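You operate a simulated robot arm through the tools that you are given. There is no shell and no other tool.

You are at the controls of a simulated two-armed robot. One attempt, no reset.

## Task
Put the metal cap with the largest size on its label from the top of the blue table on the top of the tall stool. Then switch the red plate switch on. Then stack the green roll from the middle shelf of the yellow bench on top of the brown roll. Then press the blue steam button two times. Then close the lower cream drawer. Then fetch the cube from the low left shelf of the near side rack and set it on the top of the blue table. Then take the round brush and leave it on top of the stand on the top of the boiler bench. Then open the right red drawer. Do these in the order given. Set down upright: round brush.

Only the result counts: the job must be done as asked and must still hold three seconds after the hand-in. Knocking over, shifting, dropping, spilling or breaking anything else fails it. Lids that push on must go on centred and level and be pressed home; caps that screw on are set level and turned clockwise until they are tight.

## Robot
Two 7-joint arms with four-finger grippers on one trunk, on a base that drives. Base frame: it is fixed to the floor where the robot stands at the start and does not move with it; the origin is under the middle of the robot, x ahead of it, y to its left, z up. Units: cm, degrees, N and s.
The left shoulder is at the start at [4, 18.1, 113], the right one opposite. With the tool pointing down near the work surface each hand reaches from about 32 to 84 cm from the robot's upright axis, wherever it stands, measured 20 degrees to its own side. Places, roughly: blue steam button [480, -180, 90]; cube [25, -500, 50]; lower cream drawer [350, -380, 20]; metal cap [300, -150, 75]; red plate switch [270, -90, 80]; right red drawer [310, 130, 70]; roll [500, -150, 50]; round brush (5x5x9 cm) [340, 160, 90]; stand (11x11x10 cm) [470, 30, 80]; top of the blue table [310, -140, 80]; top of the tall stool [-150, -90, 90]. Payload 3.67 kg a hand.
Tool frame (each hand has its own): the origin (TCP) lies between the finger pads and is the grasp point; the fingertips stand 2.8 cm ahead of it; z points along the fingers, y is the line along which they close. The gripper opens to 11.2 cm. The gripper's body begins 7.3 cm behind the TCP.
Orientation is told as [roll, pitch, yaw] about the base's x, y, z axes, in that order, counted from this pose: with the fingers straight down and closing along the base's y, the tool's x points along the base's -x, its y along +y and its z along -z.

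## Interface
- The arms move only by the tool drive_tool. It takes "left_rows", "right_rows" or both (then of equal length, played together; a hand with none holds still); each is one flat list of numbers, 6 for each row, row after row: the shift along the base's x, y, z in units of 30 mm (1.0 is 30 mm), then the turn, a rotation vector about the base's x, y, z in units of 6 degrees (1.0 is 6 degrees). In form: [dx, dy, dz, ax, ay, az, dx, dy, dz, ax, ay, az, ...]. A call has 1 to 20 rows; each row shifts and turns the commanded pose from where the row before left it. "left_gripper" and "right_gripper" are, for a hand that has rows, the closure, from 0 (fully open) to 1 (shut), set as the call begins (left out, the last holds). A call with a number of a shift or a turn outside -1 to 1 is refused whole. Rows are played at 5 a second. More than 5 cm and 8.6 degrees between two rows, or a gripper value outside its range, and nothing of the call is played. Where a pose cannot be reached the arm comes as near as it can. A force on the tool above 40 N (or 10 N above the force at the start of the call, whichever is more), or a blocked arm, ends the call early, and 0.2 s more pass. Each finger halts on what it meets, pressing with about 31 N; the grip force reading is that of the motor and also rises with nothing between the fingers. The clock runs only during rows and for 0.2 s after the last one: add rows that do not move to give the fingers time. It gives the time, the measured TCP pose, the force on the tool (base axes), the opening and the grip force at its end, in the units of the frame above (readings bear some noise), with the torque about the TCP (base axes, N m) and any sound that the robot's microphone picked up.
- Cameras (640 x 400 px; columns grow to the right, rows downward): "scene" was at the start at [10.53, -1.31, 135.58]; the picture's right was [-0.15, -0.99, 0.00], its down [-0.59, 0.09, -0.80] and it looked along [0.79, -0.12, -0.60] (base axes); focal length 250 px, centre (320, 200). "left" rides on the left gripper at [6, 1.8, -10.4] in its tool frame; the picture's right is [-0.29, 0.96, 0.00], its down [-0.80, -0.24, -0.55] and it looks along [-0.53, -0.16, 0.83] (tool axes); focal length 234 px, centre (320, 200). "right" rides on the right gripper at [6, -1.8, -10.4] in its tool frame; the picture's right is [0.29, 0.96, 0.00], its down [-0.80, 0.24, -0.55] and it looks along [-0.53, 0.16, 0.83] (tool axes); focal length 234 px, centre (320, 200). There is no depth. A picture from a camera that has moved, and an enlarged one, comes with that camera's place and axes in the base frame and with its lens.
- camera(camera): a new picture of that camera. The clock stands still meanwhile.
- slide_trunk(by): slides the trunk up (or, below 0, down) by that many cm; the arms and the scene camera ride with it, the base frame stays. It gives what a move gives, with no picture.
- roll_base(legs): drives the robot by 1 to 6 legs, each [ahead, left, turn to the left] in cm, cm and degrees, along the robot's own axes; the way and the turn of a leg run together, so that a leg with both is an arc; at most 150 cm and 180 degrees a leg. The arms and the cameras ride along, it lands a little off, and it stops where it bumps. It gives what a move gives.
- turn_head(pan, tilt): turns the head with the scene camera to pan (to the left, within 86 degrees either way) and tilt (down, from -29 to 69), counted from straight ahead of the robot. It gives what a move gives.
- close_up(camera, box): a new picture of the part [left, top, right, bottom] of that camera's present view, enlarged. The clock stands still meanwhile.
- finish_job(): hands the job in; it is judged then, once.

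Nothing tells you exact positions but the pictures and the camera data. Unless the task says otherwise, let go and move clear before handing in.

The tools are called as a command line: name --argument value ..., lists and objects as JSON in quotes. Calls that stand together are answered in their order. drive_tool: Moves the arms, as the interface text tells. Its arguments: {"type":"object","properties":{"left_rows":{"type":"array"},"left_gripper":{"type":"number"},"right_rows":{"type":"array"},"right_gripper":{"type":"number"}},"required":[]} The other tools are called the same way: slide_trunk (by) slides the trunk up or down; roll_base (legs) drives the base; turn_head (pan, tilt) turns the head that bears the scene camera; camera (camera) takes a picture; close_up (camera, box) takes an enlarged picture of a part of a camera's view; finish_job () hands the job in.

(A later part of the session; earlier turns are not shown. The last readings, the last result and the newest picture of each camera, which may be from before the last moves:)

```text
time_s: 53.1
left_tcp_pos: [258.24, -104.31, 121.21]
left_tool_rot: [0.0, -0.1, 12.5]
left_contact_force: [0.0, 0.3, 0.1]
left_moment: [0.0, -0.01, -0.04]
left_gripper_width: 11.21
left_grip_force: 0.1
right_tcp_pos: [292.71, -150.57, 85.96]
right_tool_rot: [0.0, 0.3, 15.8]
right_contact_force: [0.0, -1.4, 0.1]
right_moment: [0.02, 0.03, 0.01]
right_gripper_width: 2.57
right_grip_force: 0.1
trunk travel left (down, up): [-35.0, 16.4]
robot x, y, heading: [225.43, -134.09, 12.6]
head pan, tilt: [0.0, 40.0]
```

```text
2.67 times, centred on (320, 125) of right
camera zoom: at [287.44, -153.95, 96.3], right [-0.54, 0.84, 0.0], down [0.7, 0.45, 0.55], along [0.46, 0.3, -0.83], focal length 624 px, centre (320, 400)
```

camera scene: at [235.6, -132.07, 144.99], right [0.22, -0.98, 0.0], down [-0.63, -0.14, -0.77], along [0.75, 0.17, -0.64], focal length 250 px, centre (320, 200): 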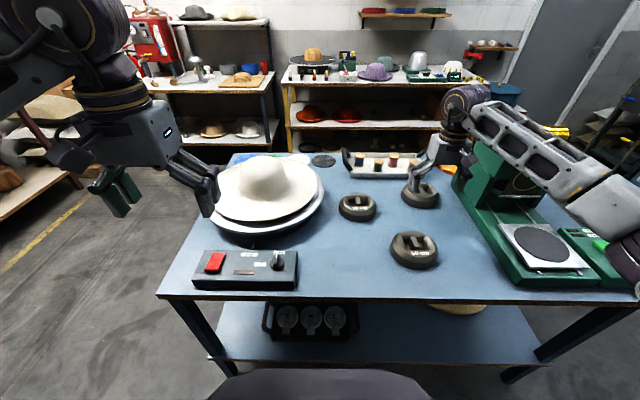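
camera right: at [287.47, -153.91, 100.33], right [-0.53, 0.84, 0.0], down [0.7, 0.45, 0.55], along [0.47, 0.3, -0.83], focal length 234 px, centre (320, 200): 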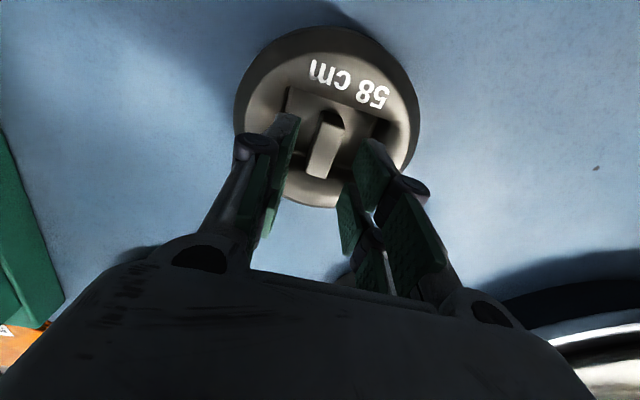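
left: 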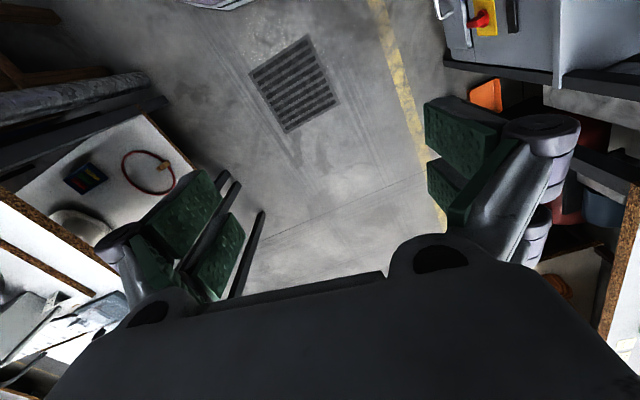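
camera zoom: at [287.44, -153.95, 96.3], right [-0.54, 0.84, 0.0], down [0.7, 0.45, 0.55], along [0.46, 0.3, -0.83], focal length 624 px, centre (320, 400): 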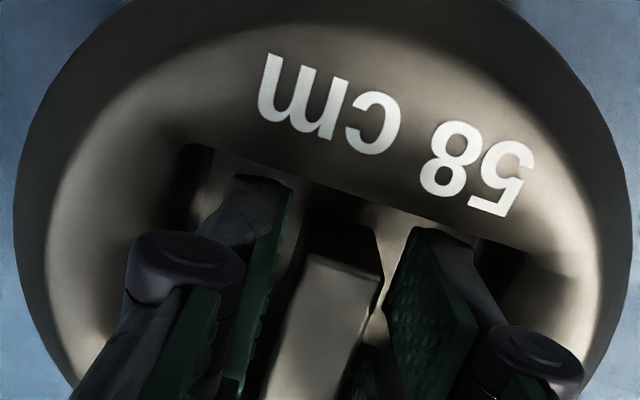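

Fingers now pass into the recess without contact. Continuing down.

drive_tool --right_rows '[0, 0, -0.15, 0, 0, 0, 0, 0, -0.15, 0, 0, 0, 0, 0, 0, 0, 0, 0]'

drive_tool --right_rows '[0, 0, -0.1, 0, 0, 0, 0, 0, -0.1, 0, 0, 0, 0, 0, 0, 0, 0, 0]'

close_up --camera "scene" --box '[380, 205, 450, 275]'

```text
time_s: 53.9
left_tcp_pos: [258.27, -104.33, 121.3]
left_tool_rot: [0.0, -0.2, 12.5]
left_contact_force: [-0.4, -0.5, -0.4]
left_moment: [0.01, -0.04, 0.02]
left_gripper_width: 11.21
left_grip_force: 0.0
right_tcp_pos: [292.71, -150.5, 85.03]
right_tool_rot: [-0.1, 0.2, 15.7]
right_contact_force: [-0.9, 0.7, 0.4]
right_moment: [-0.02, -0.02, -0.03]
right_gripper_width: 2.57
right_grip_force: 0.0
trunk travel left (down, up): [-35.0, 16.4]
robot x, y, heading: [225.74, -134.55, 12.2]
head pan, tilt: [0.0, 40.0]
```

```text
time_s: 54.7
left_tcp_pos: [258.28, -104.33, 121.28]
left_tool_rot: [0.0, 0.0, 12.5]
left_contact_force: [-0.3, 1.1, 0.0]
left_moment: [-0.03, 0.01, -0.02]
left_gripper_width: 11.2
left_grip_force: 0.0
right_tcp_pos: [292.75, -150.52, 84.36]
right_tool_rot: [0.0, 0.3, 15.6]
right_contact_force: [-0.2, 0.5, 0.3]
right_moment: [0.03, 0.0, -0.02]
right_gripper_width: 2.57
right_grip_force: 0.1
trunk travel left (down, up): [-35.0, 16.4]
robot x, y, heading: [225.76, -134.39, 12.3]
head pan, tilt: [0.0, 40.0]
```

```text
5.71 times, centred on (415, 240) of scene
camera zoom: at [235.69, -132.05, 144.98], right [0.22, -0.98, 0.0], down [-0.63, -0.14, -0.77], along [0.75, 0.17, -0.64], focal length 1425 px, centre (-223, -29)
```

zoom: 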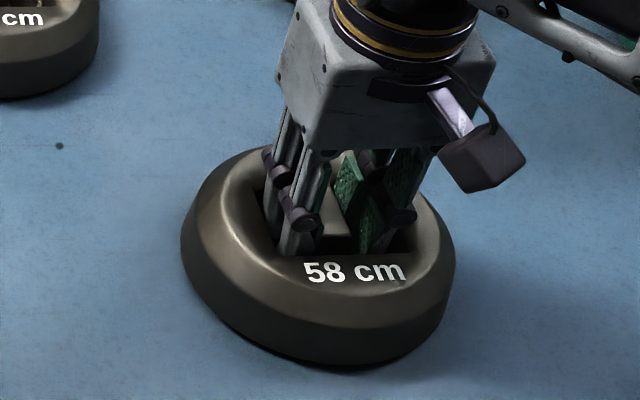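

drive_tool --right_rows '[0, 0, -0.1, 0, 0, 0, 0, 0, -0.1, 0, 0, 0, 0, 0, 0, 0, 0, 0]'

drive_tool --right_rows '[0, 0, 0, 0, 0, 0, 0, 0, 0, 0, 0, 0, 0, 0, 0, 0, 0, 0, 0, 0, 0, 0, 0, 0]' --right_gripper 1

close_up --camera "right" --box '[220, 50, 420, 220]'

```text
time_s: 55.5
left_tcp_pos: [258.14, -104.35, 121.24]
left_tool_rot: [-0.1, 0.0, 12.5]
left_contact_force: [-0.3, 0.3, 0.2]
left_moment: [-0.02, 0.01, -0.01]
left_gripper_width: 11.2
left_grip_force: 0.0
right_tcp_pos: [292.64, -150.48, 84.02]
right_tool_rot: [0.0, 0.1, 15.7]
right_contact_force: [-0.7, -0.2, 9.8]
right_moment: [0.06, -0.06, 0.02]
right_gripper_width: 2.53
right_grip_force: 0.0
trunk travel left (down, up): [-35.0, 16.4]
robot x, y, heading: [225.43, -134.2, 12.4]
head pan, tilt: [0.0, 40.0]
```

```text
time_s: 56.5
left_tcp_pos: [258.1, -104.32, 121.25]
left_tool_rot: [0.1, -0.2, 12.5]
left_contact_force: [-1.4, 0.1, 1.4]
left_moment: [0.01, 0.01, 0.0]
left_gripper_width: 11.22
left_grip_force: 0.0
right_tcp_pos: [292.69, -150.44, 84.06]
right_tool_rot: [-0.1, 0.1, 15.6]
right_contact_force: [1.3, 1.2, 13.7]
right_moment: [0.15, -0.12, -0.57]
right_gripper_width: 1.81
right_grip_force: 30.9
trunk travel left (down, up): [-35.0, 16.4]
robot x, y, heading: [225.65, -134.29, 12.3]
head pan, tilt: [0.0, 40.0]
```

```text
2.35 times, centred on (320, 135) of right
camera zoom: at [287.35, -153.92, 94.33], right [-0.54, 0.84, 0.0], down [0.7, 0.45, 0.55], along [0.47, 0.3, -0.83], focal length 551 px, centre (320, 353)
```

zoom: 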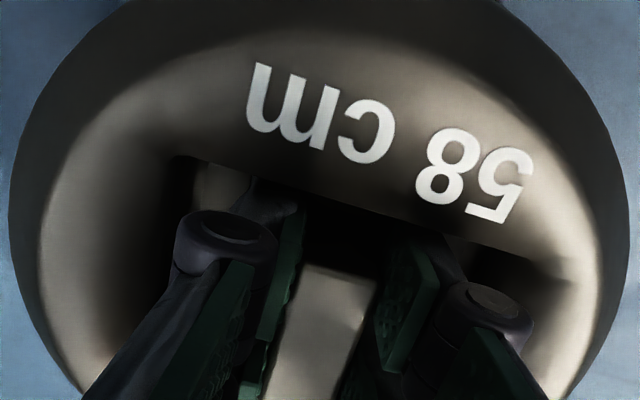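

The bar is gripped (width 1.8 cm, 31 N). Lifting slowly.

drive_tool --right_rows '[0, 0, 0.3, 0, 0, 0, 0, 0, 0.5, 0, 0, 0, 0, 0, 0.5, 0, 0, 0, 0, 0, 0.5, 0, 0, 0, 0, 0, 0, 0, 0, 0]'

close_up --camera "scene" --box '[360, 170, 470, 290]'

```text
time_s: 57.7
left_tcp_pos: [258.39, -104.35, 121.17]
left_tool_rot: [0.0, 0.1, 12.5]
left_contact_force: [-0.6, 0.1, 0.3]
left_moment: [0.0, -0.01, -0.04]
left_gripper_width: 11.22
left_grip_force: 0.1
right_tcp_pos: [292.87, -150.65, 89.3]
right_tool_rot: [0.0, 0.3, 15.7]
right_contact_force: [0.4, 0.5, -9.7]
right_moment: [-0.01, -0.03, -0.01]
right_gripper_width: 1.81
right_grip_force: 31.1
trunk travel left (down, up): [-35.0, 16.4]
robot x, y, heading: [225.24, -134.45, 12.5]
head pan, tilt: [0.0, 40.0]
```

```text
3.33 times, centred on (415, 230) of scene
camera zoom: at [235.81, -132.07, 144.97], right [0.22, -0.98, 0.0], down [-0.63, -0.14, -0.77], along [0.75, 0.17, -0.64], focal length 832 px, centre (3, 100)
```

zoom: 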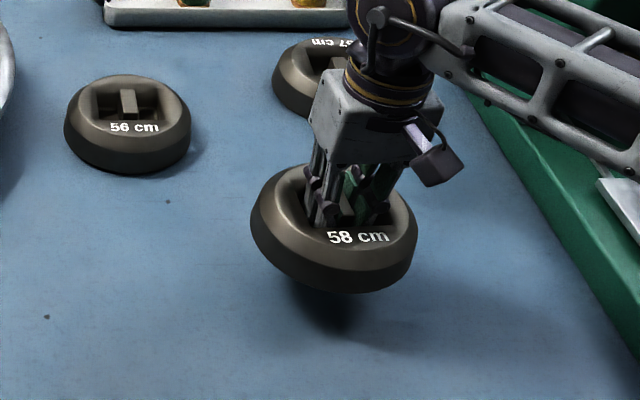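

The cap is held level, about 1 kg. I'll raise it and bring it in close before driving to the stool.

drive_tool --right_rows '[0, 0, 1, 0, 0, 0, 0, 0, 1, 0, 0, 0, 0, 0, 1, 0, 0, 0, 0, 0, 1, 0, 0, 0, 0, 0, 1, 0, 0, 0, 0, 0, 1, 0, 0, 0, 0, 0, 1, 0, 0, 0, 0, 0, 0.7, 0, 0, 0, -0.9, -0.2, 0, 0, 0, 0, -0.9, -0.2, 0, 0, 0, 0, -0.9, -0.2, 0, 0, 0, 0, -0.9, -0.2, 0, 0, 0, 0, -0.9, -0.2, 0, 0, 0, 0, -0.9, -0.2, 0, 0, 0, 0, -0.9, -0.2, 0, 0, 0, 0, -0.9, -0.2, 0, 0, 0, 0, -0.9, -0.2, 0, 0, 0, 0, -0.9, -0.2, 0, 0, 0, 0, 0, 0, 0, 0, 0, 0]'

roll_base --legs '[[-20, 0, 0], [0, 0, 78]]'

turn_head --pan 0 --tilt 25

camera --camera "scene"

```text
time_s: 61.7
left_tcp_pos: [258.47, -104.37, 121.19]
left_tool_rot: [0.0, 0.0, 12.5]
left_contact_force: [0.1, 0.2, -0.2]
left_moment: [-0.01, -0.02, 0.01]
left_gripper_width: 11.17
left_grip_force: 0.0
right_tcp_pos: [266.02, -156.54, 112.47]
right_tool_rot: [0.0, 0.3, 15.8]
right_contact_force: [-0.1, -0.6, -10.8]
right_moment: [-0.04, 0.05, 0.0]
right_gripper_width: 1.8
right_grip_force: 31.3
trunk travel left (down, up): [-35.0, 16.4]
robot x, y, heading: [225.29, -134.45, 12.6]
head pan, tilt: [0.0, 40.0]
```

```text
time_s: 67.1
left_tcp_pos: [181.89, -101.43, 121.2]
left_tool_rot: [0.1, 0.0, 93.0]
left_contact_force: [-0.3, 0.0, 0.0]
left_moment: [-0.03, 0.01, 0.01]
left_gripper_width: 11.22
left_grip_force: 0.2
right_tcp_pos: [234.59, -102.55, 112.32]
right_tool_rot: [0.0, 0.3, 96.1]
right_contact_force: [-0.9, 0.3, -10.8]
right_moment: [-0.02, 0.0, -0.02]
right_gripper_width: 1.82
right_grip_force: 31.7
trunk travel left (down, up): [-35.0, 16.4]
robot x, y, heading: [206.06, -138.79, 92.9]
head pan, tilt: [0.0, 40.0]
```

```text
time_s: 67.9
left_tcp_pos: [181.82, -101.43, 121.18]
left_tool_rot: [0.0, 0.1, 93.0]
left_contact_force: [0.4, -0.2, 0.7]
left_moment: [-0.01, 0.01, -0.02]
left_gripper_width: 11.19
left_grip_force: 0.1
right_tcp_pos: [234.54, -102.61, 112.39]
right_tool_rot: [-0.1, 0.3, 96.1]
right_contact_force: [-0.3, 0.6, -10.2]
right_moment: [0.0, 0.03, 0.02]
right_gripper_width: 1.79
right_grip_force: 30.9
trunk travel left (down, up): [-35.0, 16.4]
robot x, y, heading: [206.2, -138.83, 92.9]
head pan, tilt: [0.0, 25.0]
```

```text
taken
camera scene: at [205.32, -127.41, 147.3], right [1.0, 0.05, 0.0], down [0.02, -0.42, -0.91], along [-0.05, 0.9, -0.42], focal length 250 px, centre (320, 200)
```

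scene: 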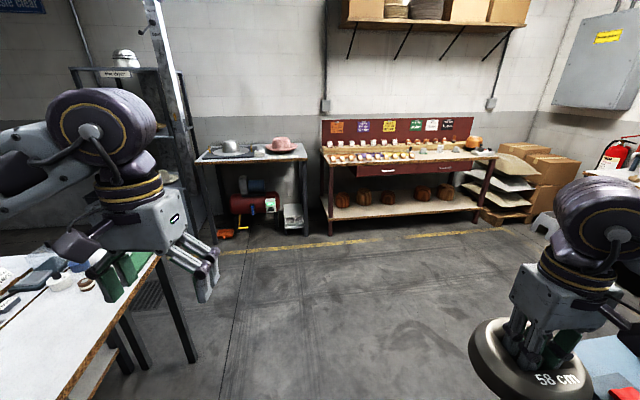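

Facing north now; the red-drawer bench is along the left wall. I'll drive up to the corridor and turn west toward the stool.

roll_base --legs '[[144, 0, 0], [0, 0, 85]]'

camera --camera "scene"

```text
time_s: 79.3
left_tcp_pos: [159.83, -13.47, 121.23]
left_tool_rot: [-0.1, 0.0, 176.8]
left_contact_force: [0.6, 0.8, -0.5]
left_moment: [0.01, 0.0, 0.02]
left_gripper_width: 11.23
left_grip_force: 0.0
right_tcp_pos: [166.56, 38.77, 112.3]
right_tool_rot: [-0.1, 0.3, 179.9]
right_contact_force: [0.6, -0.9, -11.1]
right_moment: [0.0, 0.01, 0.03]
right_gripper_width: 1.8
right_grip_force: 31.4
trunk travel left (down, up): [-35.0, 16.4]
robot x, y, heading: [199.27, 6.47, 176.7]
head pan, tilt: [0.0, 25.0]
```

```text
taken
camera scene: at [188.13, 7.13, 147.3], right [0.06, 1.0, 0.0], down [0.42, -0.02, -0.91], along [-0.9, 0.05, -0.42], focal length 250 px, centre (320, 200)
```

scene: 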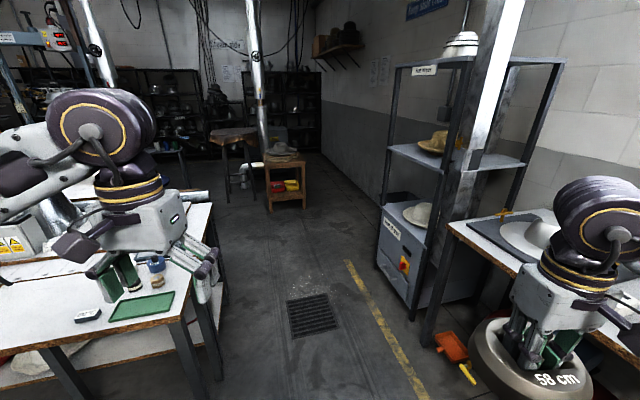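

The tall brown-topped stool is visible ahead-left near (-140,-88), with a low wooden table beside it at about (-100,-22). I'll drive west along the corridor and look closer.

roll_base --legs '[[150, 0, 3], [30, 0, 0]]'

turn_head --pan 25 --tilt 25

camera --camera "scene"

```text
time_s: 87.9
left_tcp_pos: [1.69, -12.7, 121.55]
left_tool_rot: [-0.8, -1.1, 178.4]
left_contact_force: [-1.0, -0.4, 0.3]
left_moment: [0.02, -0.06, -0.02]
left_gripper_width: 11.19
left_grip_force: 0.1
right_tcp_pos: [7.4, 39.79, 112.99]
right_tool_rot: [-1.6, -0.5, -177.9]
right_contact_force: [-1.3, 0.5, -10.3]
right_moment: [-0.01, -0.02, 0.01]
right_gripper_width: 1.79
right_grip_force: 30.8
trunk travel left (down, up): [-35.0, 16.4]
robot x, y, heading: [39.3, 9.29, 178.6]
head pan, tilt: [0.0, 25.0]
stopped in leg 2: the robot was blocked; the commanded pose is now the measured one
```

```text
time_s: 88.8
left_tcp_pos: [1.85, -12.66, 121.46]
left_tool_rot: [-0.8, -1.2, 178.4]
left_contact_force: [0.9, 0.6, 0.2]
left_moment: [0.03, 0.01, 0.01]
left_gripper_width: 11.2
left_grip_force: 0.0
right_tcp_pos: [7.39, 39.84, 113.08]
right_tool_rot: [-1.5, -0.3, -177.8]
right_contact_force: [-0.4, -0.1, -9.8]
right_moment: [0.0, 0.03, 0.03]
right_gripper_width: 1.79
right_grip_force: 31.1
trunk travel left (down, up): [-35.0, 16.4]
robot x, y, heading: [39.15, 10.35, 178.6]
head pan, tilt: [25.0, 25.0]
```

```text
taken
camera scene: at [30.62, 4.48, 147.4], right [-0.4, 0.92, 0.02], down [0.37, 0.18, -0.91], along [-0.84, -0.35, -0.42], focal length 250 px, centre (320, 200)
```

scene: 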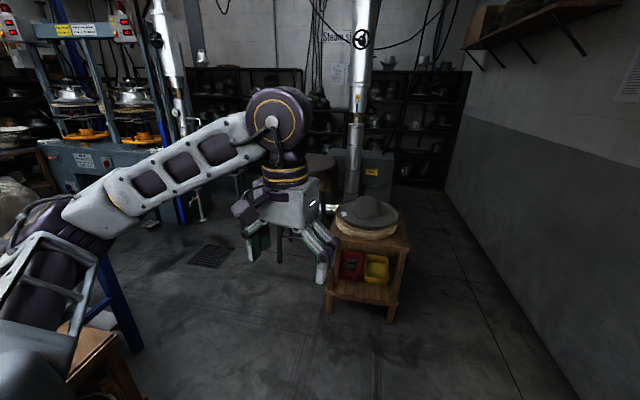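

The base was blocked at x≈39 and seems slightly tilted. I'll look down to see what it bumped.

turn_head --pan 0 --tilt 65

camera --camera "scene"

turn_head --pan 60 --tilt 55

camera --camera "scene"

turn_head --pan -60 --tilt 50

camera --camera "scene"

```text
time_s: 89.8
left_tcp_pos: [1.78, -12.76, 121.59]
left_tool_rot: [-0.7, -1.2, 178.4]
left_contact_force: [0.1, -0.7, -0.2]
left_moment: [0.02, -0.01, 0.01]
left_gripper_width: 11.2
left_grip_force: 0.1
right_tcp_pos: [7.42, 39.75, 113.16]
right_tool_rot: [-1.4, -0.4, -177.8]
right_contact_force: [0.4, -0.1, -10.6]
right_moment: [-0.01, -0.01, 0.01]
right_gripper_width: 1.79
right_grip_force: 31.2
trunk travel left (down, up): [-35.0, 16.4]
robot x, y, heading: [38.66, 9.91, 178.4]
head pan, tilt: [0.0, 65.0]
```

```text
taken
camera scene: at [32.88, 8.36, 141.86], right [0.03, 1.0, 0.01], down [0.9, -0.02, -0.44], along [-0.44, 0.02, -0.9], focal length 250 px, centre (320, 200)
```

scene: 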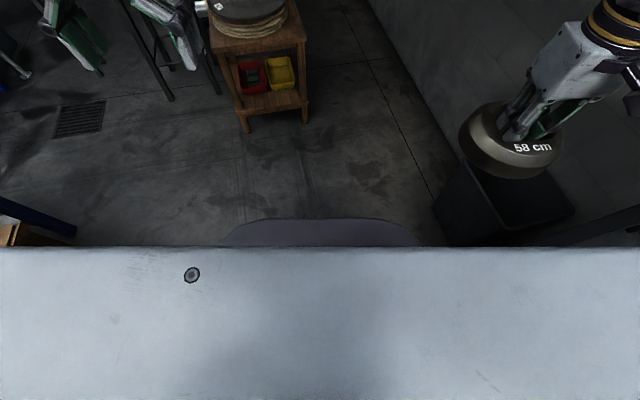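

```text
time_s: 91.1
left_tcp_pos: [1.64, -12.69, 121.61]
left_tool_rot: [-0.8, -1.1, 178.4]
left_contact_force: [0.4, -0.3, 0.8]
left_moment: [-0.02, -0.02, 0.02]
left_gripper_width: 11.2
left_grip_force: 0.0
right_tcp_pos: [7.4, 39.69, 112.99]
right_tool_rot: [-1.4, -0.5, -177.9]
right_contact_force: [0.5, -0.4, -9.9]
right_moment: [0.01, -0.01, 0.04]
right_gripper_width: 1.82
right_grip_force: 31.1
trunk travel left (down, up): [-35.0, 16.4]
robot x, y, heading: [39.24, 9.86, 178.5]
head pan, tilt: [60.0, 55.0]
```

```text
taken
camera scene: at [35.19, 2.04, 142.89], right [-0.85, 0.52, 0.02], down [0.42, 0.71, -0.57], along [-0.31, -0.48, -0.82], focal length 250 px, centre (320, 200)
```

scene: 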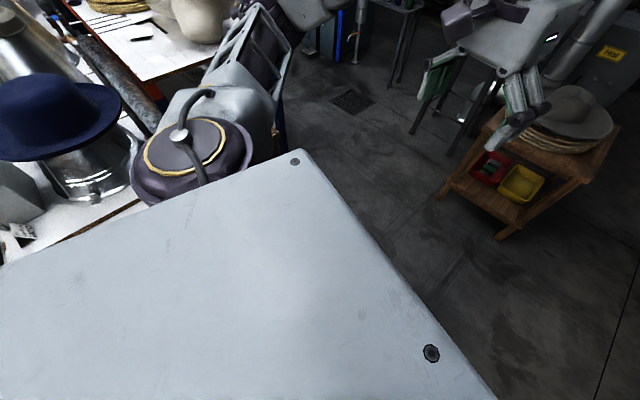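

```text
time_s: 93.1
left_tcp_pos: [1.72, -12.71, 121.57]
left_tool_rot: [-0.8, -1.1, 178.4]
left_contact_force: [0.7, 0.1, 0.2]
left_moment: [-0.03, 0.01, 0.0]
left_gripper_width: 11.19
left_grip_force: 0.1
right_tcp_pos: [7.44, 39.75, 112.98]
right_tool_rot: [-1.4, -0.4, -178.0]
right_contact_force: [-0.6, 0.4, -10.2]
right_moment: [0.01, 0.03, -0.03]
right_gripper_width: 1.79
right_grip_force: 30.9
trunk travel left (down, up): [-35.0, 16.4]
robot x, y, heading: [39.43, 9.97, 178.4]
head pan, tilt: [-60.0, 50.0]
```

```text
taken
camera scene: at [35.34, 14.95, 143.72], right [0.88, 0.48, -0.01], down [0.35, -0.66, -0.66], along [-0.32, 0.58, -0.75], focal length 250 px, centre (320, 200)
```

scene: 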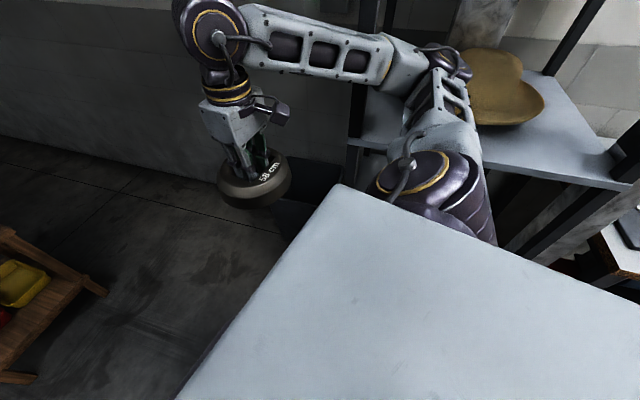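

The right elbow appears to have caught on the hat-dryer rack's post. I'll back off slightly and shift toward -y, away from the rack.

roll_base --legs '[[-3, 0, 0], [0, 8, 0]]'

camera --camera "scene"

turn_head --pan 75 --tilt 30

camera --camera "scene"

```text
time_s: 94.6
left_tcp_pos: [2.95, -19.18, 121.24]
left_tool_rot: [0.2, -0.2, 178.8]
left_contact_force: [-0.5, 0.5, 0.4]
left_moment: [0.01, 0.0, 0.0]
left_gripper_width: 11.2
left_grip_force: 0.2
right_tcp_pos: [8.24, 33.2, 112.08]
right_tool_rot: [-0.4, 0.6, -177.7]
right_contact_force: [0.7, -0.2, -10.7]
right_moment: [0.02, 0.01, 0.02]
right_gripper_width: 1.79
right_grip_force: 31.0
trunk travel left (down, up): [-35.0, 16.4]
robot x, y, heading: [42.04, 1.72, 178.7]
head pan, tilt: [-60.0, 50.0]
```

```text
taken
camera scene: at [36.04, 9.1, 143.55], right [0.88, 0.48, 0.0], down [0.37, -0.67, -0.64], along [-0.31, 0.56, -0.77], focal length 250 px, centre (320, 200)
```

scene: 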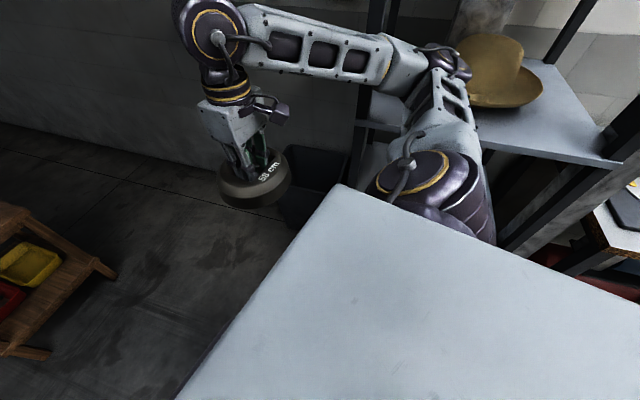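

```text
time_s: 96.8
left_tcp_pos: [3.03, -19.1, 121.24]
left_tool_rot: [0.0, -0.2, 178.8]
left_contact_force: [-0.4, 0.2, 0.3]
left_moment: [0.03, 0.02, 0.04]
left_gripper_width: 11.21
left_grip_force: 0.1
right_tcp_pos: [8.37, 33.15, 111.99]
right_tool_rot: [-0.5, 0.5, -177.6]
right_contact_force: [0.2, -0.3, -10.6]
right_moment: [0.0, 0.01, -0.01]
right_gripper_width: 1.77
right_grip_force: 30.8
trunk travel left (down, up): [-35.0, 16.4]
robot x, y, heading: [41.65, 1.98, 178.6]
head pan, tilt: [75.0, 30.0]
```

```text
taken
camera scene: at [37.22, -6.47, 146.52], right [-0.96, 0.28, 0.0], down [0.14, 0.48, -0.87], along [-0.24, -0.83, -0.5], focal length 250 px, centre (320, 200)
```

scene: 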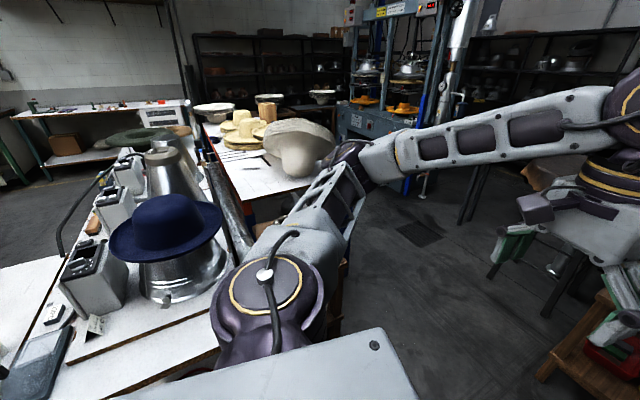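

The robot is level again. I'll shift a bit more away from the rack, and extend the right arm forward to draw the elbow in before passing.

roll_base --legs '[[0, 5, 0]]'

drive_tool --right_rows '[-0.9, -0.1, 0, 0, 0, 0, -0.9, -0.1, 0, 0, 0, 0, -0.9, -0.1, 0, 0, 0, 0, -0.9, -0.1, 0, 0, 0, 0, -0.9, -0.1, 0, 0, 0, 0, -0.9, -0.1, 0, 0, 0, 0, 0, 0, 0, 0, 0, 0]'

turn_head --pan -60 --tilt 40

camera --camera "scene"

```text
time_s: 97.7
left_tcp_pos: [2.85, -23.75, 121.37]
left_tool_rot: [0.1, -0.3, 178.6]
left_contact_force: [-0.6, 0.6, -0.3]
left_moment: [-0.06, 0.0, 0.0]
left_gripper_width: 11.21
left_grip_force: 0.1
right_tcp_pos: [8.14, 28.61, 112.01]
right_tool_rot: [-0.3, 0.5, -177.7]
right_contact_force: [0.6, 0.3, -10.9]
right_moment: [-0.01, 0.02, -0.01]
right_gripper_width: 1.79
right_grip_force: 31.0
trunk travel left (down, up): [-35.0, 16.4]
robot x, y, heading: [42.07, -2.91, 178.7]
head pan, tilt: [75.0, 30.0]
```

```text
time_s: 99.3
left_tcp_pos: [3.01, -23.93, 121.4]
left_tool_rot: [0.0, -0.3, 178.7]
left_contact_force: [0.4, 0.3, 0.1]
left_moment: [0.0, 0.0, 0.0]
left_gripper_width: 11.2
left_grip_force: 0.1
right_tcp_pos: [-7.97, 26.56, 112.08]
right_tool_rot: [-0.5, 0.5, -177.5]
right_contact_force: [0.4, -0.9, -10.2]
right_moment: [-0.03, -0.03, 0.0]
right_gripper_width: 1.78
right_grip_force: 30.8
trunk travel left (down, up): [-35.0, 16.4]
robot x, y, heading: [42.11, -2.85, 178.9]
head pan, tilt: [75.0, 30.0]
```

```text
time_s: 101.5
left_tcp_pos: [2.97, -24.09, 121.33]
left_tool_rot: [0.0, -0.1, 178.7]
left_contact_force: [-0.1, -0.5, 1.2]
left_moment: [-0.01, -0.03, 0.0]
left_gripper_width: 11.17
left_grip_force: 0.1
right_tcp_pos: [-7.91, 26.4, 112.07]
right_tool_rot: [-0.5, 0.7, -177.7]
right_contact_force: [0.8, 0.4, -10.5]
right_moment: [-0.03, 0.0, -0.02]
right_gripper_width: 1.78
right_grip_force: 31.4
trunk travel left (down, up): [-35.0, 16.4]
robot x, y, heading: [41.97, -2.75, 178.6]
head pan, tilt: [-60.0, 40.0]
```

```text
taken
camera scene: at [35.53, 4.78, 144.97], right [0.88, 0.48, 0.0], down [0.31, -0.56, -0.77], along [-0.37, 0.67, -0.64], focal length 250 px, centre (320, 200)
```

scene: 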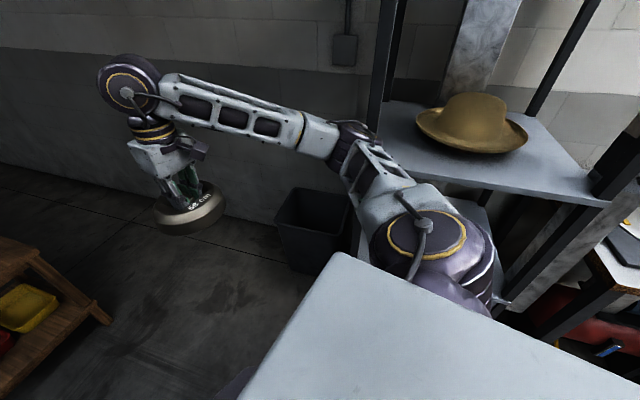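

The arm is clear of the rack now. I'll drive past it, then diagonally to a spot east of the stool at about (-68,-90).

roll_base --legs '[[62, 0, 0]]'

turn_head --pan 35 --tilt 30

camera --camera "scene"

turn_head --pan 80 --tilt 30

camera --camera "scene"

```text
time_s: 105.1
left_tcp_pos: [-59.52, -22.27, 121.36]
left_tool_rot: [0.0, -0.2, 178.4]
left_contact_force: [-0.1, -0.1, 0.2]
left_moment: [0.04, -0.01, 0.01]
left_gripper_width: 11.19
left_grip_force: 0.1
right_tcp_pos: [-70.06, 28.19, 112.06]
right_tool_rot: [-0.6, 0.6, -178.1]
right_contact_force: [-0.2, -1.0, -10.4]
right_moment: [0.0, 0.01, 0.0]
right_gripper_width: 1.8
right_grip_force: 31.2
trunk travel left (down, up): [-35.0, 16.4]
robot x, y, heading: [-20.52, -0.82, 178.5]
head pan, tilt: [-60.0, 40.0]
```

```text
time_s: 106.8
left_tcp_pos: [-59.55, -22.39, 121.4]
left_tool_rot: [-0.1, -0.2, 178.4]
left_contact_force: [0.2, 0.8, -0.3]
left_moment: [-0.01, 0.0, 0.04]
left_gripper_width: 11.2
left_grip_force: 0.0
right_tcp_pos: [-70.0, 28.15, 112.01]
right_tool_rot: [-0.5, 0.6, -178.0]
right_contact_force: [0.7, -0.2, -9.8]
right_moment: [-0.03, -0.01, -0.02]
right_gripper_width: 1.78
right_grip_force: 31.2
trunk travel left (down, up): [-35.0, 16.4]
robot x, y, heading: [-20.32, -1.17, 178.3]
head pan, tilt: [35.0, 30.0]
```

```text
taken
camera scene: at [-30.24, -6.09, 146.51], right [-0.55, 0.84, 0.0], down [0.42, 0.27, -0.87], along [-0.72, -0.48, -0.5], focal length 250 px, centre (320, 200)
```

scene: 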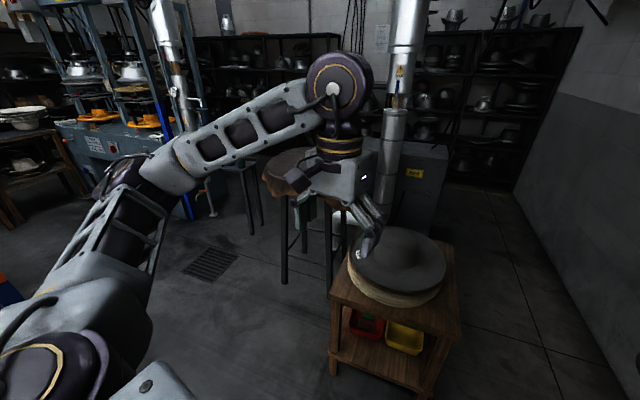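

```text
time_s: 107.9
left_tcp_pos: [-59.55, -22.25, 121.33]
left_tool_rot: [0.0, -0.3, 178.4]
left_contact_force: [-0.4, 0.5, 0.1]
left_moment: [-0.03, -0.01, 0.02]
left_gripper_width: 11.19
left_grip_force: 0.2
right_tcp_pos: [-70.07, 28.3, 112.01]
right_tool_rot: [-0.5, 0.6, -177.9]
right_contact_force: [0.1, 0.3, -9.8]
right_moment: [0.02, 0.02, 0.01]
right_gripper_width: 1.79
right_grip_force: 30.9
trunk travel left (down, up): [-35.0, 16.4]
robot x, y, heading: [-20.34, -1.1, 178.1]
head pan, tilt: [80.0, 30.0]
```

```text
taken
camera scene: at [-24.5, -9.98, 146.51], right [-0.98, 0.2, 0.0], down [0.1, 0.49, -0.87], along [-0.17, -0.85, -0.5], focal length 250 px, centre (320, 200)
```

scene: 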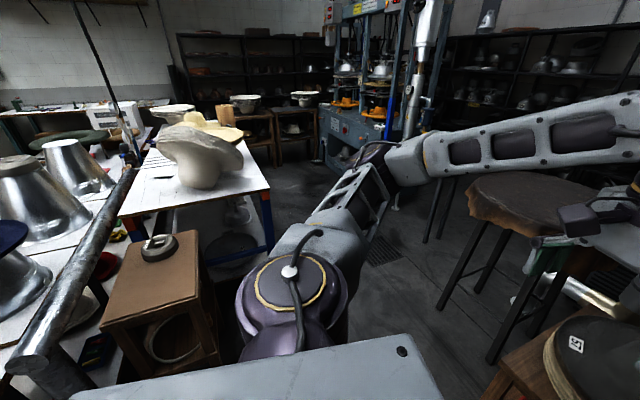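

The stool (brown-draped top) is at about (-132,-88); the low wooden table's near corner is around (-86,-37). I'll go around that table to about (-70,-90).

roll_base --legs '[[18, 69, 0], [29, 20, 0]]'

turn_head --pan 0 --tilt 40

camera --camera "scene"

```text
time_s: 113.7
left_tcp_pos: [-109.56, -108.96, 121.39]
left_tool_rot: [0.0, -0.3, 177.5]
left_contact_force: [-0.2, 0.5, 0.2]
left_moment: [0.03, 0.01, -0.03]
left_gripper_width: 11.22
left_grip_force: 0.1
right_tcp_pos: [-119.52, -58.26, 112.05]
right_tool_rot: [-0.5, 0.6, -178.6]
right_contact_force: [0.1, 0.6, -10.5]
right_moment: [0.0, 0.01, 0.01]
right_gripper_width: 1.8
right_grip_force: 30.5
trunk travel left (down, up): [-35.0, 16.4]
robot x, y, heading: [-69.99, -88.34, 177.8]
head pan, tilt: [80.0, 30.0]
```

```text
time_s: 115.2
left_tcp_pos: [-109.59, -108.97, 121.33]
left_tool_rot: [0.0, -0.1, 177.6]
left_contact_force: [-0.1, 0.0, -0.2]
left_moment: [-0.01, -0.06, 0.0]
left_gripper_width: 11.2
left_grip_force: 0.1
right_tcp_pos: [-119.52, -58.33, 112.01]
right_tool_rot: [-0.5, 0.6, -178.8]
right_contact_force: [-0.5, 0.5, -10.6]
right_moment: [-0.02, 0.04, -0.01]
right_gripper_width: 1.78
right_grip_force: 31.0
trunk travel left (down, up): [-35.0, 16.4]
robot x, y, heading: [-70.08, -88.57, 177.6]
head pan, tilt: [0.0, 40.0]
```

```text
taken
camera scene: at [-80.97, -87.91, 144.97], right [0.04, 1.0, 0.0], down [0.64, -0.03, -0.77], along [-0.77, 0.03, -0.64], focal length 250 px, centre (320, 200)
```

scene: 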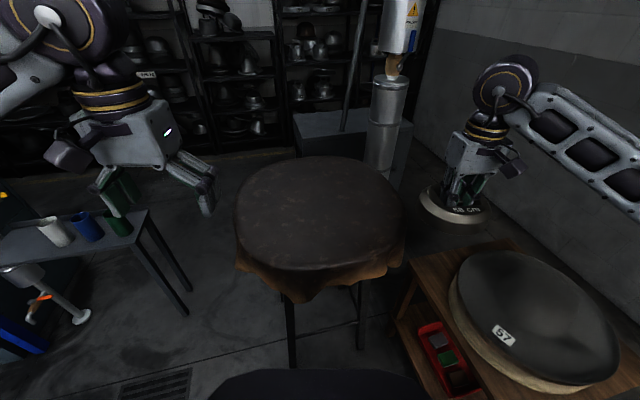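

The stool's round leather top (about 55 cm across) is centred near (-146,-86), z≈90. I'll move the cap over it and lower gently.

drive_tool --right_rows '[-0.77, -0.9, 0, 0.08, -0.1, 0, -0.77, -0.9, 0, 0, 0, 0, -0.77, -0.9, 0, 0, 0, 0, -0.77, -0.9, 0, 0, 0, 0, -0.77, -0.9, 0, 0, 0, 0, -0.77, -0.9, 0, 0, 0, 0, -0.77, -0.9, 0, 0, 0, 0, -0.77, -0.9, 0, 0, 0, 0, 0, 0, -1, 0, 0, 0, 0, 0, -1, 0, 0, 0, 0, 0, -1, 0, 0, 0, 0, 0, -0.6, 0, 0, 0, 0, 0, 0, 0, 0, 0]'

camera --camera "scene"

```text
time_s: 118.0
left_tcp_pos: [-109.6, -109.1, 121.31]
left_tool_rot: [0.0, -0.2, 177.5]
left_contact_force: [-0.5, -0.8, 0.5]
left_moment: [0.04, 0.01, 0.01]
left_gripper_width: 11.2
left_grip_force: 0.0
right_tcp_pos: [-137.89, -80.09, 101.15]
right_tool_rot: [-1.0, 1.2, -178.7]
right_contact_force: [0.5, 0.0, -10.4]
right_moment: [0.0, 0.03, -0.01]
right_gripper_width: 1.81
right_grip_force: 30.5
trunk travel left (down, up): [-35.0, 16.4]
robot x, y, heading: [-70.28, -88.33, 177.6]
head pan, tilt: [0.0, 40.0]
```

```text
taken
camera scene: at [-81.01, -88.01, 144.97], right [0.04, 1.0, 0.0], down [0.64, -0.03, -0.77], along [-0.76, 0.03, -0.64], focal length 250 px, centre (320, 200)
```

scene: 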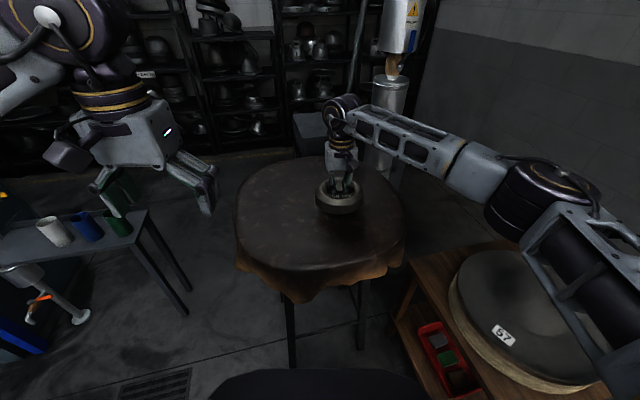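

drive_tool --right_rows '[0, 0, -0.3, -0.17, 0.2, 0, 0, 0, -0.5, 0, 0, 0, 0, 0, -0.4, 0, 0, 0, 0, 0, 0, 0, 0, 0]'

close_up --camera "scene" --box '[230, 140, 420, 260]'

camera --camera "left"

```text
time_s: 119.0
left_tcp_pos: [-109.67, -109.04, 121.29]
left_tool_rot: [0.0, -0.2, 177.7]
left_contact_force: [0.3, -0.2, 0.4]
left_moment: [0.01, -0.02, 0.02]
left_gripper_width: 11.19
left_grip_force: 0.2
right_tcp_pos: [-137.97, -79.9, 97.47]
right_tool_rot: [0.0, 0.0, -178.6]
right_contact_force: [-0.2, 0.5, -10.3]
right_moment: [-0.01, 0.02, 0.0]
right_gripper_width: 1.81
right_grip_force: 30.6
trunk travel left (down, up): [-35.0, 16.4]
robot x, y, heading: [-70.55, -88.36, 177.6]
head pan, tilt: [0.0, 40.0]
```

```text
3.33 times, centred on (325, 200) of scene
camera zoom: at [-81.01, -87.96, 144.97], right [0.04, 1.0, 0.0], down [0.64, -0.03, -0.77], along [-0.76, 0.03, -0.64], focal length 832 px, centre (303, 200)
```

zoom: 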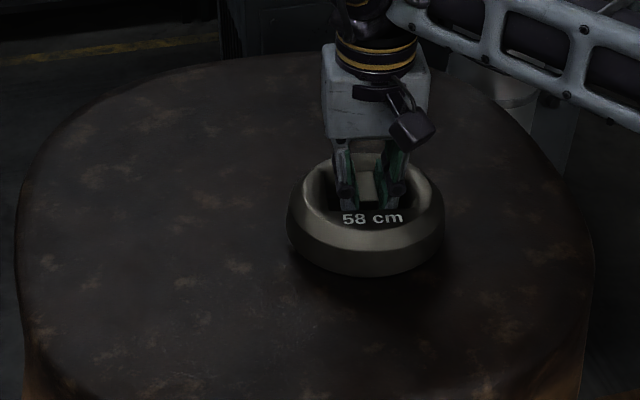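

```text
taken
camera left: at [-103.76, -111.17, 131.67], right [-0.33, -0.94, 0.0], down [-0.78, 0.27, 0.56], along [-0.53, 0.18, -0.83], focal length 234 px, centre (320, 200)
```

left: 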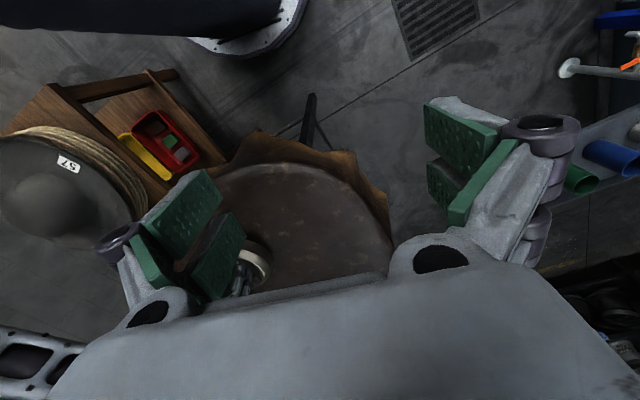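

Nearly there; lowering in small steps until the weight is taken by the stool.

drive_tool --right_rows '[0, 0, -0.2, 0, 0, 0, 0, 0, -0.2, 0, 0, 0, 0, 0, 0, 0, 0, 0]'

drive_tool --right_rows '[0, 0, -0.15, 0, 0, 0, 0, 0, -0.15, 0, 0, 0, 0, 0, 0, 0, 0, 0]'

drive_tool --right_rows '[0, 0, -0.1, 0, 0, 0, 0, 0, -0.1, 0, 0, 0, 0, 0, 0, 0, 0, 0]'

```text
time_s: 119.8
left_tcp_pos: [-109.53, -109.11, 121.22]
left_tool_rot: [0.1, -0.3, 177.6]
left_contact_force: [-0.2, 0.1, -0.5]
left_moment: [-0.01, 0.01, 0.01]
left_gripper_width: 11.19
left_grip_force: 0.1
right_tcp_pos: [-137.92, -79.97, 96.5]
right_tool_rot: [0.0, 0.0, -178.7]
right_contact_force: [0.6, -0.5, -9.6]
right_moment: [-0.03, -0.03, -0.01]
right_gripper_width: 1.84
right_grip_force: 30.7
trunk travel left (down, up): [-35.0, 16.4]
robot x, y, heading: [-70.07, -88.29, 177.9]
head pan, tilt: [0.0, 40.0]
```

```text
time_s: 120.6
left_tcp_pos: [-109.57, -109.03, 121.42]
left_tool_rot: [-0.1, -0.2, 177.6]
left_contact_force: [-0.3, 1.3, 0.3]
left_moment: [0.02, -0.04, 0.0]
left_gripper_width: 11.19
left_grip_force: 0.1
right_tcp_pos: [-137.96, -80.01, 95.63]
right_tool_rot: [0.0, -0.1, -178.7]
right_contact_force: [-1.7, 1.2, 3.0]
right_moment: [0.18, -0.82, 0.11]
right_gripper_width: 1.81
right_grip_force: 30.8
trunk travel left (down, up): [-35.0, 16.4]
robot x, y, heading: [-70.44, -88.52, 177.5]
head pan, tilt: [0.0, 40.0]
```

```text
time_s: 121.5
left_tcp_pos: [-109.36, -109.03, 121.28]
left_tool_rot: [0.0, -0.3, 177.7]
left_contact_force: [0.0, 0.7, 0.7]
left_moment: [-0.01, 0.02, -0.01]
left_gripper_width: 11.18
left_grip_force: 0.0
right_tcp_pos: [-138.08, -79.84, 95.57]
right_tool_rot: [0.2, -0.4, -178.7]
right_contact_force: [5.6, 1.3, 11.1]
right_moment: [0.23, -0.56, 0.03]
right_gripper_width: 1.78
right_grip_force: 31.2
trunk travel left (down, up): [-35.0, 16.4]
robot x, y, heading: [-70.54, -88.59, 177.6]
head pan, tilt: [0.0, 40.0]
stopped in row 3 (right hand): the force on the tool passed its limit at 42 N (the readings are from after the stop); the commanded pose is now the measured one
```

The cap is resting on the stool. Opening slightly (within the recess) and lifting straight out.

drive_tool --right_rows '[0, 0, 0.05, 0, 0, 0, 0, 0, 0, 0, 0, 0, 0, 0, 0, 0, 0, 0]' --right_gripper 0.77

drive_tool --right_rows '[0, 0, 0.3, 0, 0, 0, 0, 0, 0.3, 0, 0, 0, 0, 0, 0.4, 0, 0, 0, 0, 0, 0.6, 0, 0, 0, 0, 0, 1, 0, 0, 0, 0, 0, 1, 0, 0, 0, 0, 0, 1, 0, 0, 0, 0, 0, 0, 0, 0, 0]'

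close_up --camera "scene" --box '[230, 140, 420, 260]'

```text
time_s: 122.2
left_tcp_pos: [-109.62, -109.02, 121.15]
left_tool_rot: [-0.1, -0.2, 177.5]
left_contact_force: [-0.4, -0.2, 0.1]
left_moment: [0.01, -0.04, 0.0]
left_gripper_width: 11.19
left_grip_force: 0.0
right_tcp_pos: [-138.17, -79.93, 95.55]
right_tool_rot: [0.1, -0.6, -178.8]
right_contact_force: [-0.5, 0.0, 3.0]
right_moment: [0.0, -0.12, 0.0]
right_gripper_width: 2.49
right_grip_force: 0.1
trunk travel left (down, up): [-35.0, 16.4]
robot x, y, heading: [-70.22, -88.78, 177.6]
head pan, tilt: [0.0, 40.0]
```

```text
time_s: 124.0
left_tcp_pos: [-109.58, -109.17, 121.26]
left_tool_rot: [0.0, -0.2, 177.6]
left_contact_force: [-0.1, 0.0, -0.3]
left_moment: [0.03, 0.03, -0.03]
left_gripper_width: 11.19
left_grip_force: 0.1
right_tcp_pos: [-138.3, -80.01, 109.39]
right_tool_rot: [0.2, -0.4, -178.7]
right_contact_force: [-0.3, 0.3, 0.3]
right_moment: [-0.01, 0.01, -0.01]
right_gripper_width: 2.58
right_grip_force: 0.0
trunk travel left (down, up): [-35.0, 16.4]
robot x, y, heading: [-70.27, -88.46, 177.7]
head pan, tilt: [0.0, 40.0]
```

```text
3.33 times, centred on (325, 200) of scene
camera zoom: at [-80.94, -87.95, 144.97], right [0.04, 1.0, 0.0], down [0.64, -0.03, -0.77], along [-0.77, 0.03, -0.64], focal length 832 px, centre (303, 200)
```

zoom: 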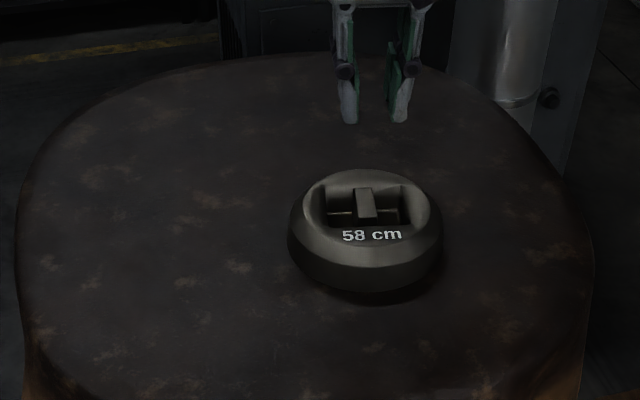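

The cap sits level on the stool, label visible. Next is the red switch on the blue table; I'll pull the right arm back and reverse along the way I came.

drive_tool --right_rows '[0.6, 0.6, 0.4, 0, 0, 0, 0.8, 0.9, 0, 0, 0, 0, 0.8, 0.9, 0, 0, 0, 0, 0.8, 0.9, 0, 0, 0, 0, 0.8, 0.9, 0, 0, 0, 0, 0.8, 0.9, 0, 0, 0, 0, 0.8, 0.9, 0, 0, 0, 0, 0.6, 0.7, 0, 0, 0, 0, 0, 0, 0, 0, 0, 0]'

roll_base --legs '[[-29, -20, 0], [-18, -68, 0]]'

turn_head --pan -70 --tilt 35

camera --camera "scene"

```text
time_s: 126.0
left_tcp_pos: [-109.65, -109.14, 121.25]
left_tool_rot: [0.0, -0.3, 177.6]
left_contact_force: [0.4, -0.2, -0.1]
left_moment: [0.05, 0.0, -0.08]
left_gripper_width: 11.21
left_grip_force: 0.2
right_tcp_pos: [-120.05, -60.03, 110.64]
right_tool_rot: [-0.1, -0.3, -178.7]
right_contact_force: [1.1, 0.3, -0.6]
right_moment: [0.04, -0.03, -0.02]
right_gripper_width: 2.57
right_grip_force: 0.1
trunk travel left (down, up): [-35.0, 16.4]
robot x, y, heading: [-70.14, -88.62, 177.8]
head pan, tilt: [0.0, 40.0]
```

```text
time_s: 131.8
left_tcp_pos: [-58.22, -22.04, 121.28]
left_tool_rot: [-0.1, -0.3, 176.7]
left_contact_force: [-0.6, 0.0, -0.4]
left_moment: [-0.02, -0.02, -0.04]
left_gripper_width: 11.19
left_grip_force: 0.1
right_tcp_pos: [-67.81, 27.13, 110.68]
right_tool_rot: [0.1, -0.4, -179.7]
right_contact_force: [-0.3, 0.5, 0.0]
right_moment: [0.01, 0.04, 0.03]
right_gripper_width: 2.59
right_grip_force: 0.2
trunk travel left (down, up): [-35.0, 16.4]
robot x, y, heading: [-18.49, -1.92, 177.2]
head pan, tilt: [0.0, 40.0]
```

```text
time_s: 133.2
left_tcp_pos: [-58.33, -22.13, 121.21]
left_tool_rot: [0.0, -0.3, 176.7]
left_contact_force: [-0.8, 0.8, -0.1]
left_moment: [0.03, 0.0, -0.03]
left_gripper_width: 11.2
left_grip_force: 0.0
right_tcp_pos: [-67.8, 27.11, 110.68]
right_tool_rot: [0.1, -0.5, -179.6]
right_contact_force: [-0.6, -0.7, 0.1]
right_moment: [0.0, 0.05, -0.01]
right_gripper_width: 2.57
right_grip_force: 0.1
trunk travel left (down, up): [-35.0, 16.4]
robot x, y, heading: [-18.68, -1.65, 176.9]
head pan, tilt: [-70.0, 35.0]
```

```text
taken
camera scene: at [-23.28, 6.47, 145.74], right [0.96, 0.29, 0.0], down [0.17, -0.55, -0.82], along [-0.24, 0.78, -0.57], focal length 250 px, centre (320, 200)
```

scene: 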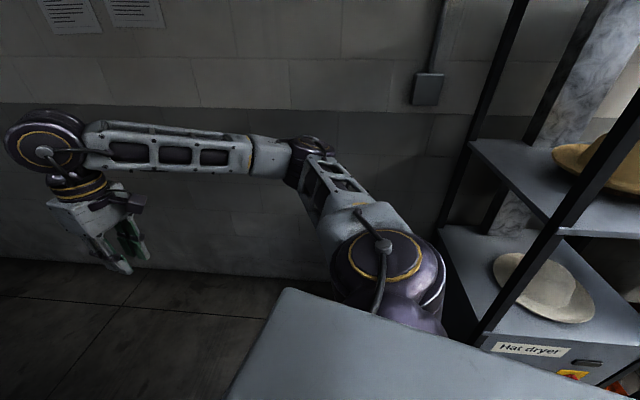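

Clear of the rack. Reversing east along the corridor.

roll_base --legs '[[-60, 0, 2.5], [-60, -13, 0], [-90, 0, 0]]'

```text
time_s: 144.3
left_tcp_pos: [153.02, -16.68, 121.33]
left_tool_rot: [0.0, -0.2, 177.9]
left_contact_force: [-0.2, 0.1, -0.1]
left_moment: [0.03, -0.01, -0.02]
left_gripper_width: 11.2
left_grip_force: 0.1
right_tcp_pos: [142.34, 32.21, 110.65]
right_tool_rot: [0.1, -0.4, -178.4]
right_contact_force: [0.2, 0.9, 0.1]
right_moment: [0.02, -0.04, -0.03]
right_gripper_width: 2.59
right_grip_force: 0.0
trunk travel left (down, up): [-35.0, 16.4]
robot x, y, heading: [192.46, 4.06, 178.1]
head pan, tilt: [-70.0, 35.0]
```

Now turning to face the blue table again, to reach the switch with the left hand.

roll_base --legs '[[0, 0, -165], [4, -60, 0], [0, -66, 0]]'

turn_head --pan 15 --tilt 40

camera --camera "scene"

```text
time_s: 158.6
left_tcp_pos: [256.06, -88.13, 121.19]
left_tool_rot: [0.0, -0.3, 11.7]
left_contact_force: [0.0, 0.3, 0.1]
left_moment: [-0.01, -0.01, 0.01]
left_gripper_width: 11.19
left_grip_force: 0.2
right_tcp_pos: [278.12, -133.18, 110.64]
right_tool_rot: [0.1, -0.5, 15.3]
right_contact_force: [-0.5, 0.3, 0.2]
right_moment: [0.0, -0.01, -0.01]
right_gripper_width: 2.59
right_grip_force: 0.2
trunk travel left (down, up): [-35.0, 16.4]
robot x, y, heading: [223.03, -117.8, 11.6]
head pan, tilt: [-70.0, 35.0]
```

```text
time_s: 160.2
left_tcp_pos: [256.12, -88.15, 121.34]
left_tool_rot: [-0.1, -0.3, 11.7]
left_contact_force: [-0.2, -0.7, 0.2]
left_moment: [0.04, 0.01, 0.01]
left_gripper_width: 11.2
left_grip_force: 0.1
right_tcp_pos: [278.04, -133.21, 110.69]
right_tool_rot: [0.0, -0.6, 15.3]
right_contact_force: [0.2, -0.6, -0.1]
right_moment: [0.02, 0.01, 0.02]
right_gripper_width: 2.58
right_grip_force: 0.1
trunk travel left (down, up): [-35.0, 16.4]
robot x, y, heading: [223.17, -117.94, 11.8]
head pan, tilt: [15.0, 40.0]
```

```text
taken
camera scene: at [232.42, -113.46, 144.98], right [0.45, -0.89, 0.0], down [-0.57, -0.29, -0.77], along [0.68, 0.34, -0.64], focal length 250 px, centre (320, 200)
```

scene: 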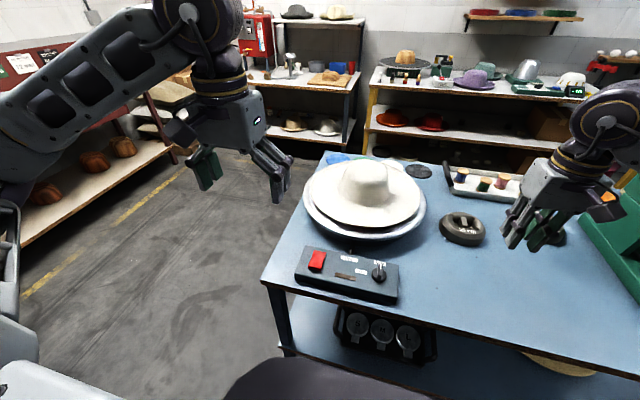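

close_up --camera "scene" --box '[280, 230, 410, 310]'

camera --camera "left"

```text
4.92 times, centred on (345, 270) of scene
camera zoom: at [232.42, -113.46, 144.98], right [0.45, -0.89, 0.0], down [-0.57, -0.29, -0.77], along [0.68, 0.34, -0.64], focal length 1228 px, centre (197, -145)
```

zoom: 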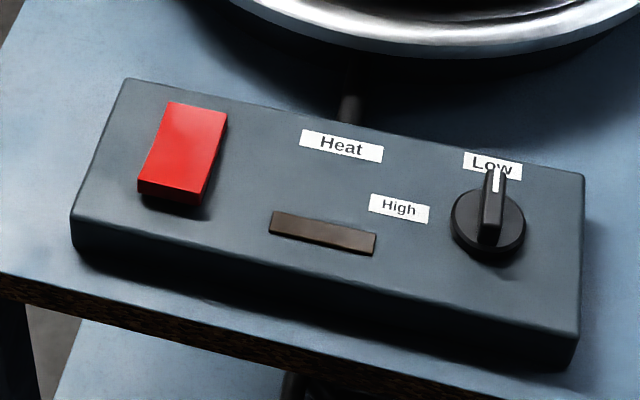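

```text
taken
camera left: at [249.68, -87.72, 131.7], right [0.09, 1.0, 0.0], down [0.83, -0.07, 0.56], along [0.56, -0.05, -0.83], focal length 234 px, centre (320, 200)
```

left: 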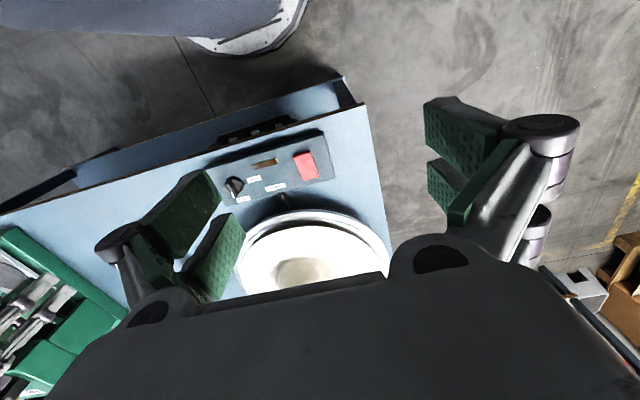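

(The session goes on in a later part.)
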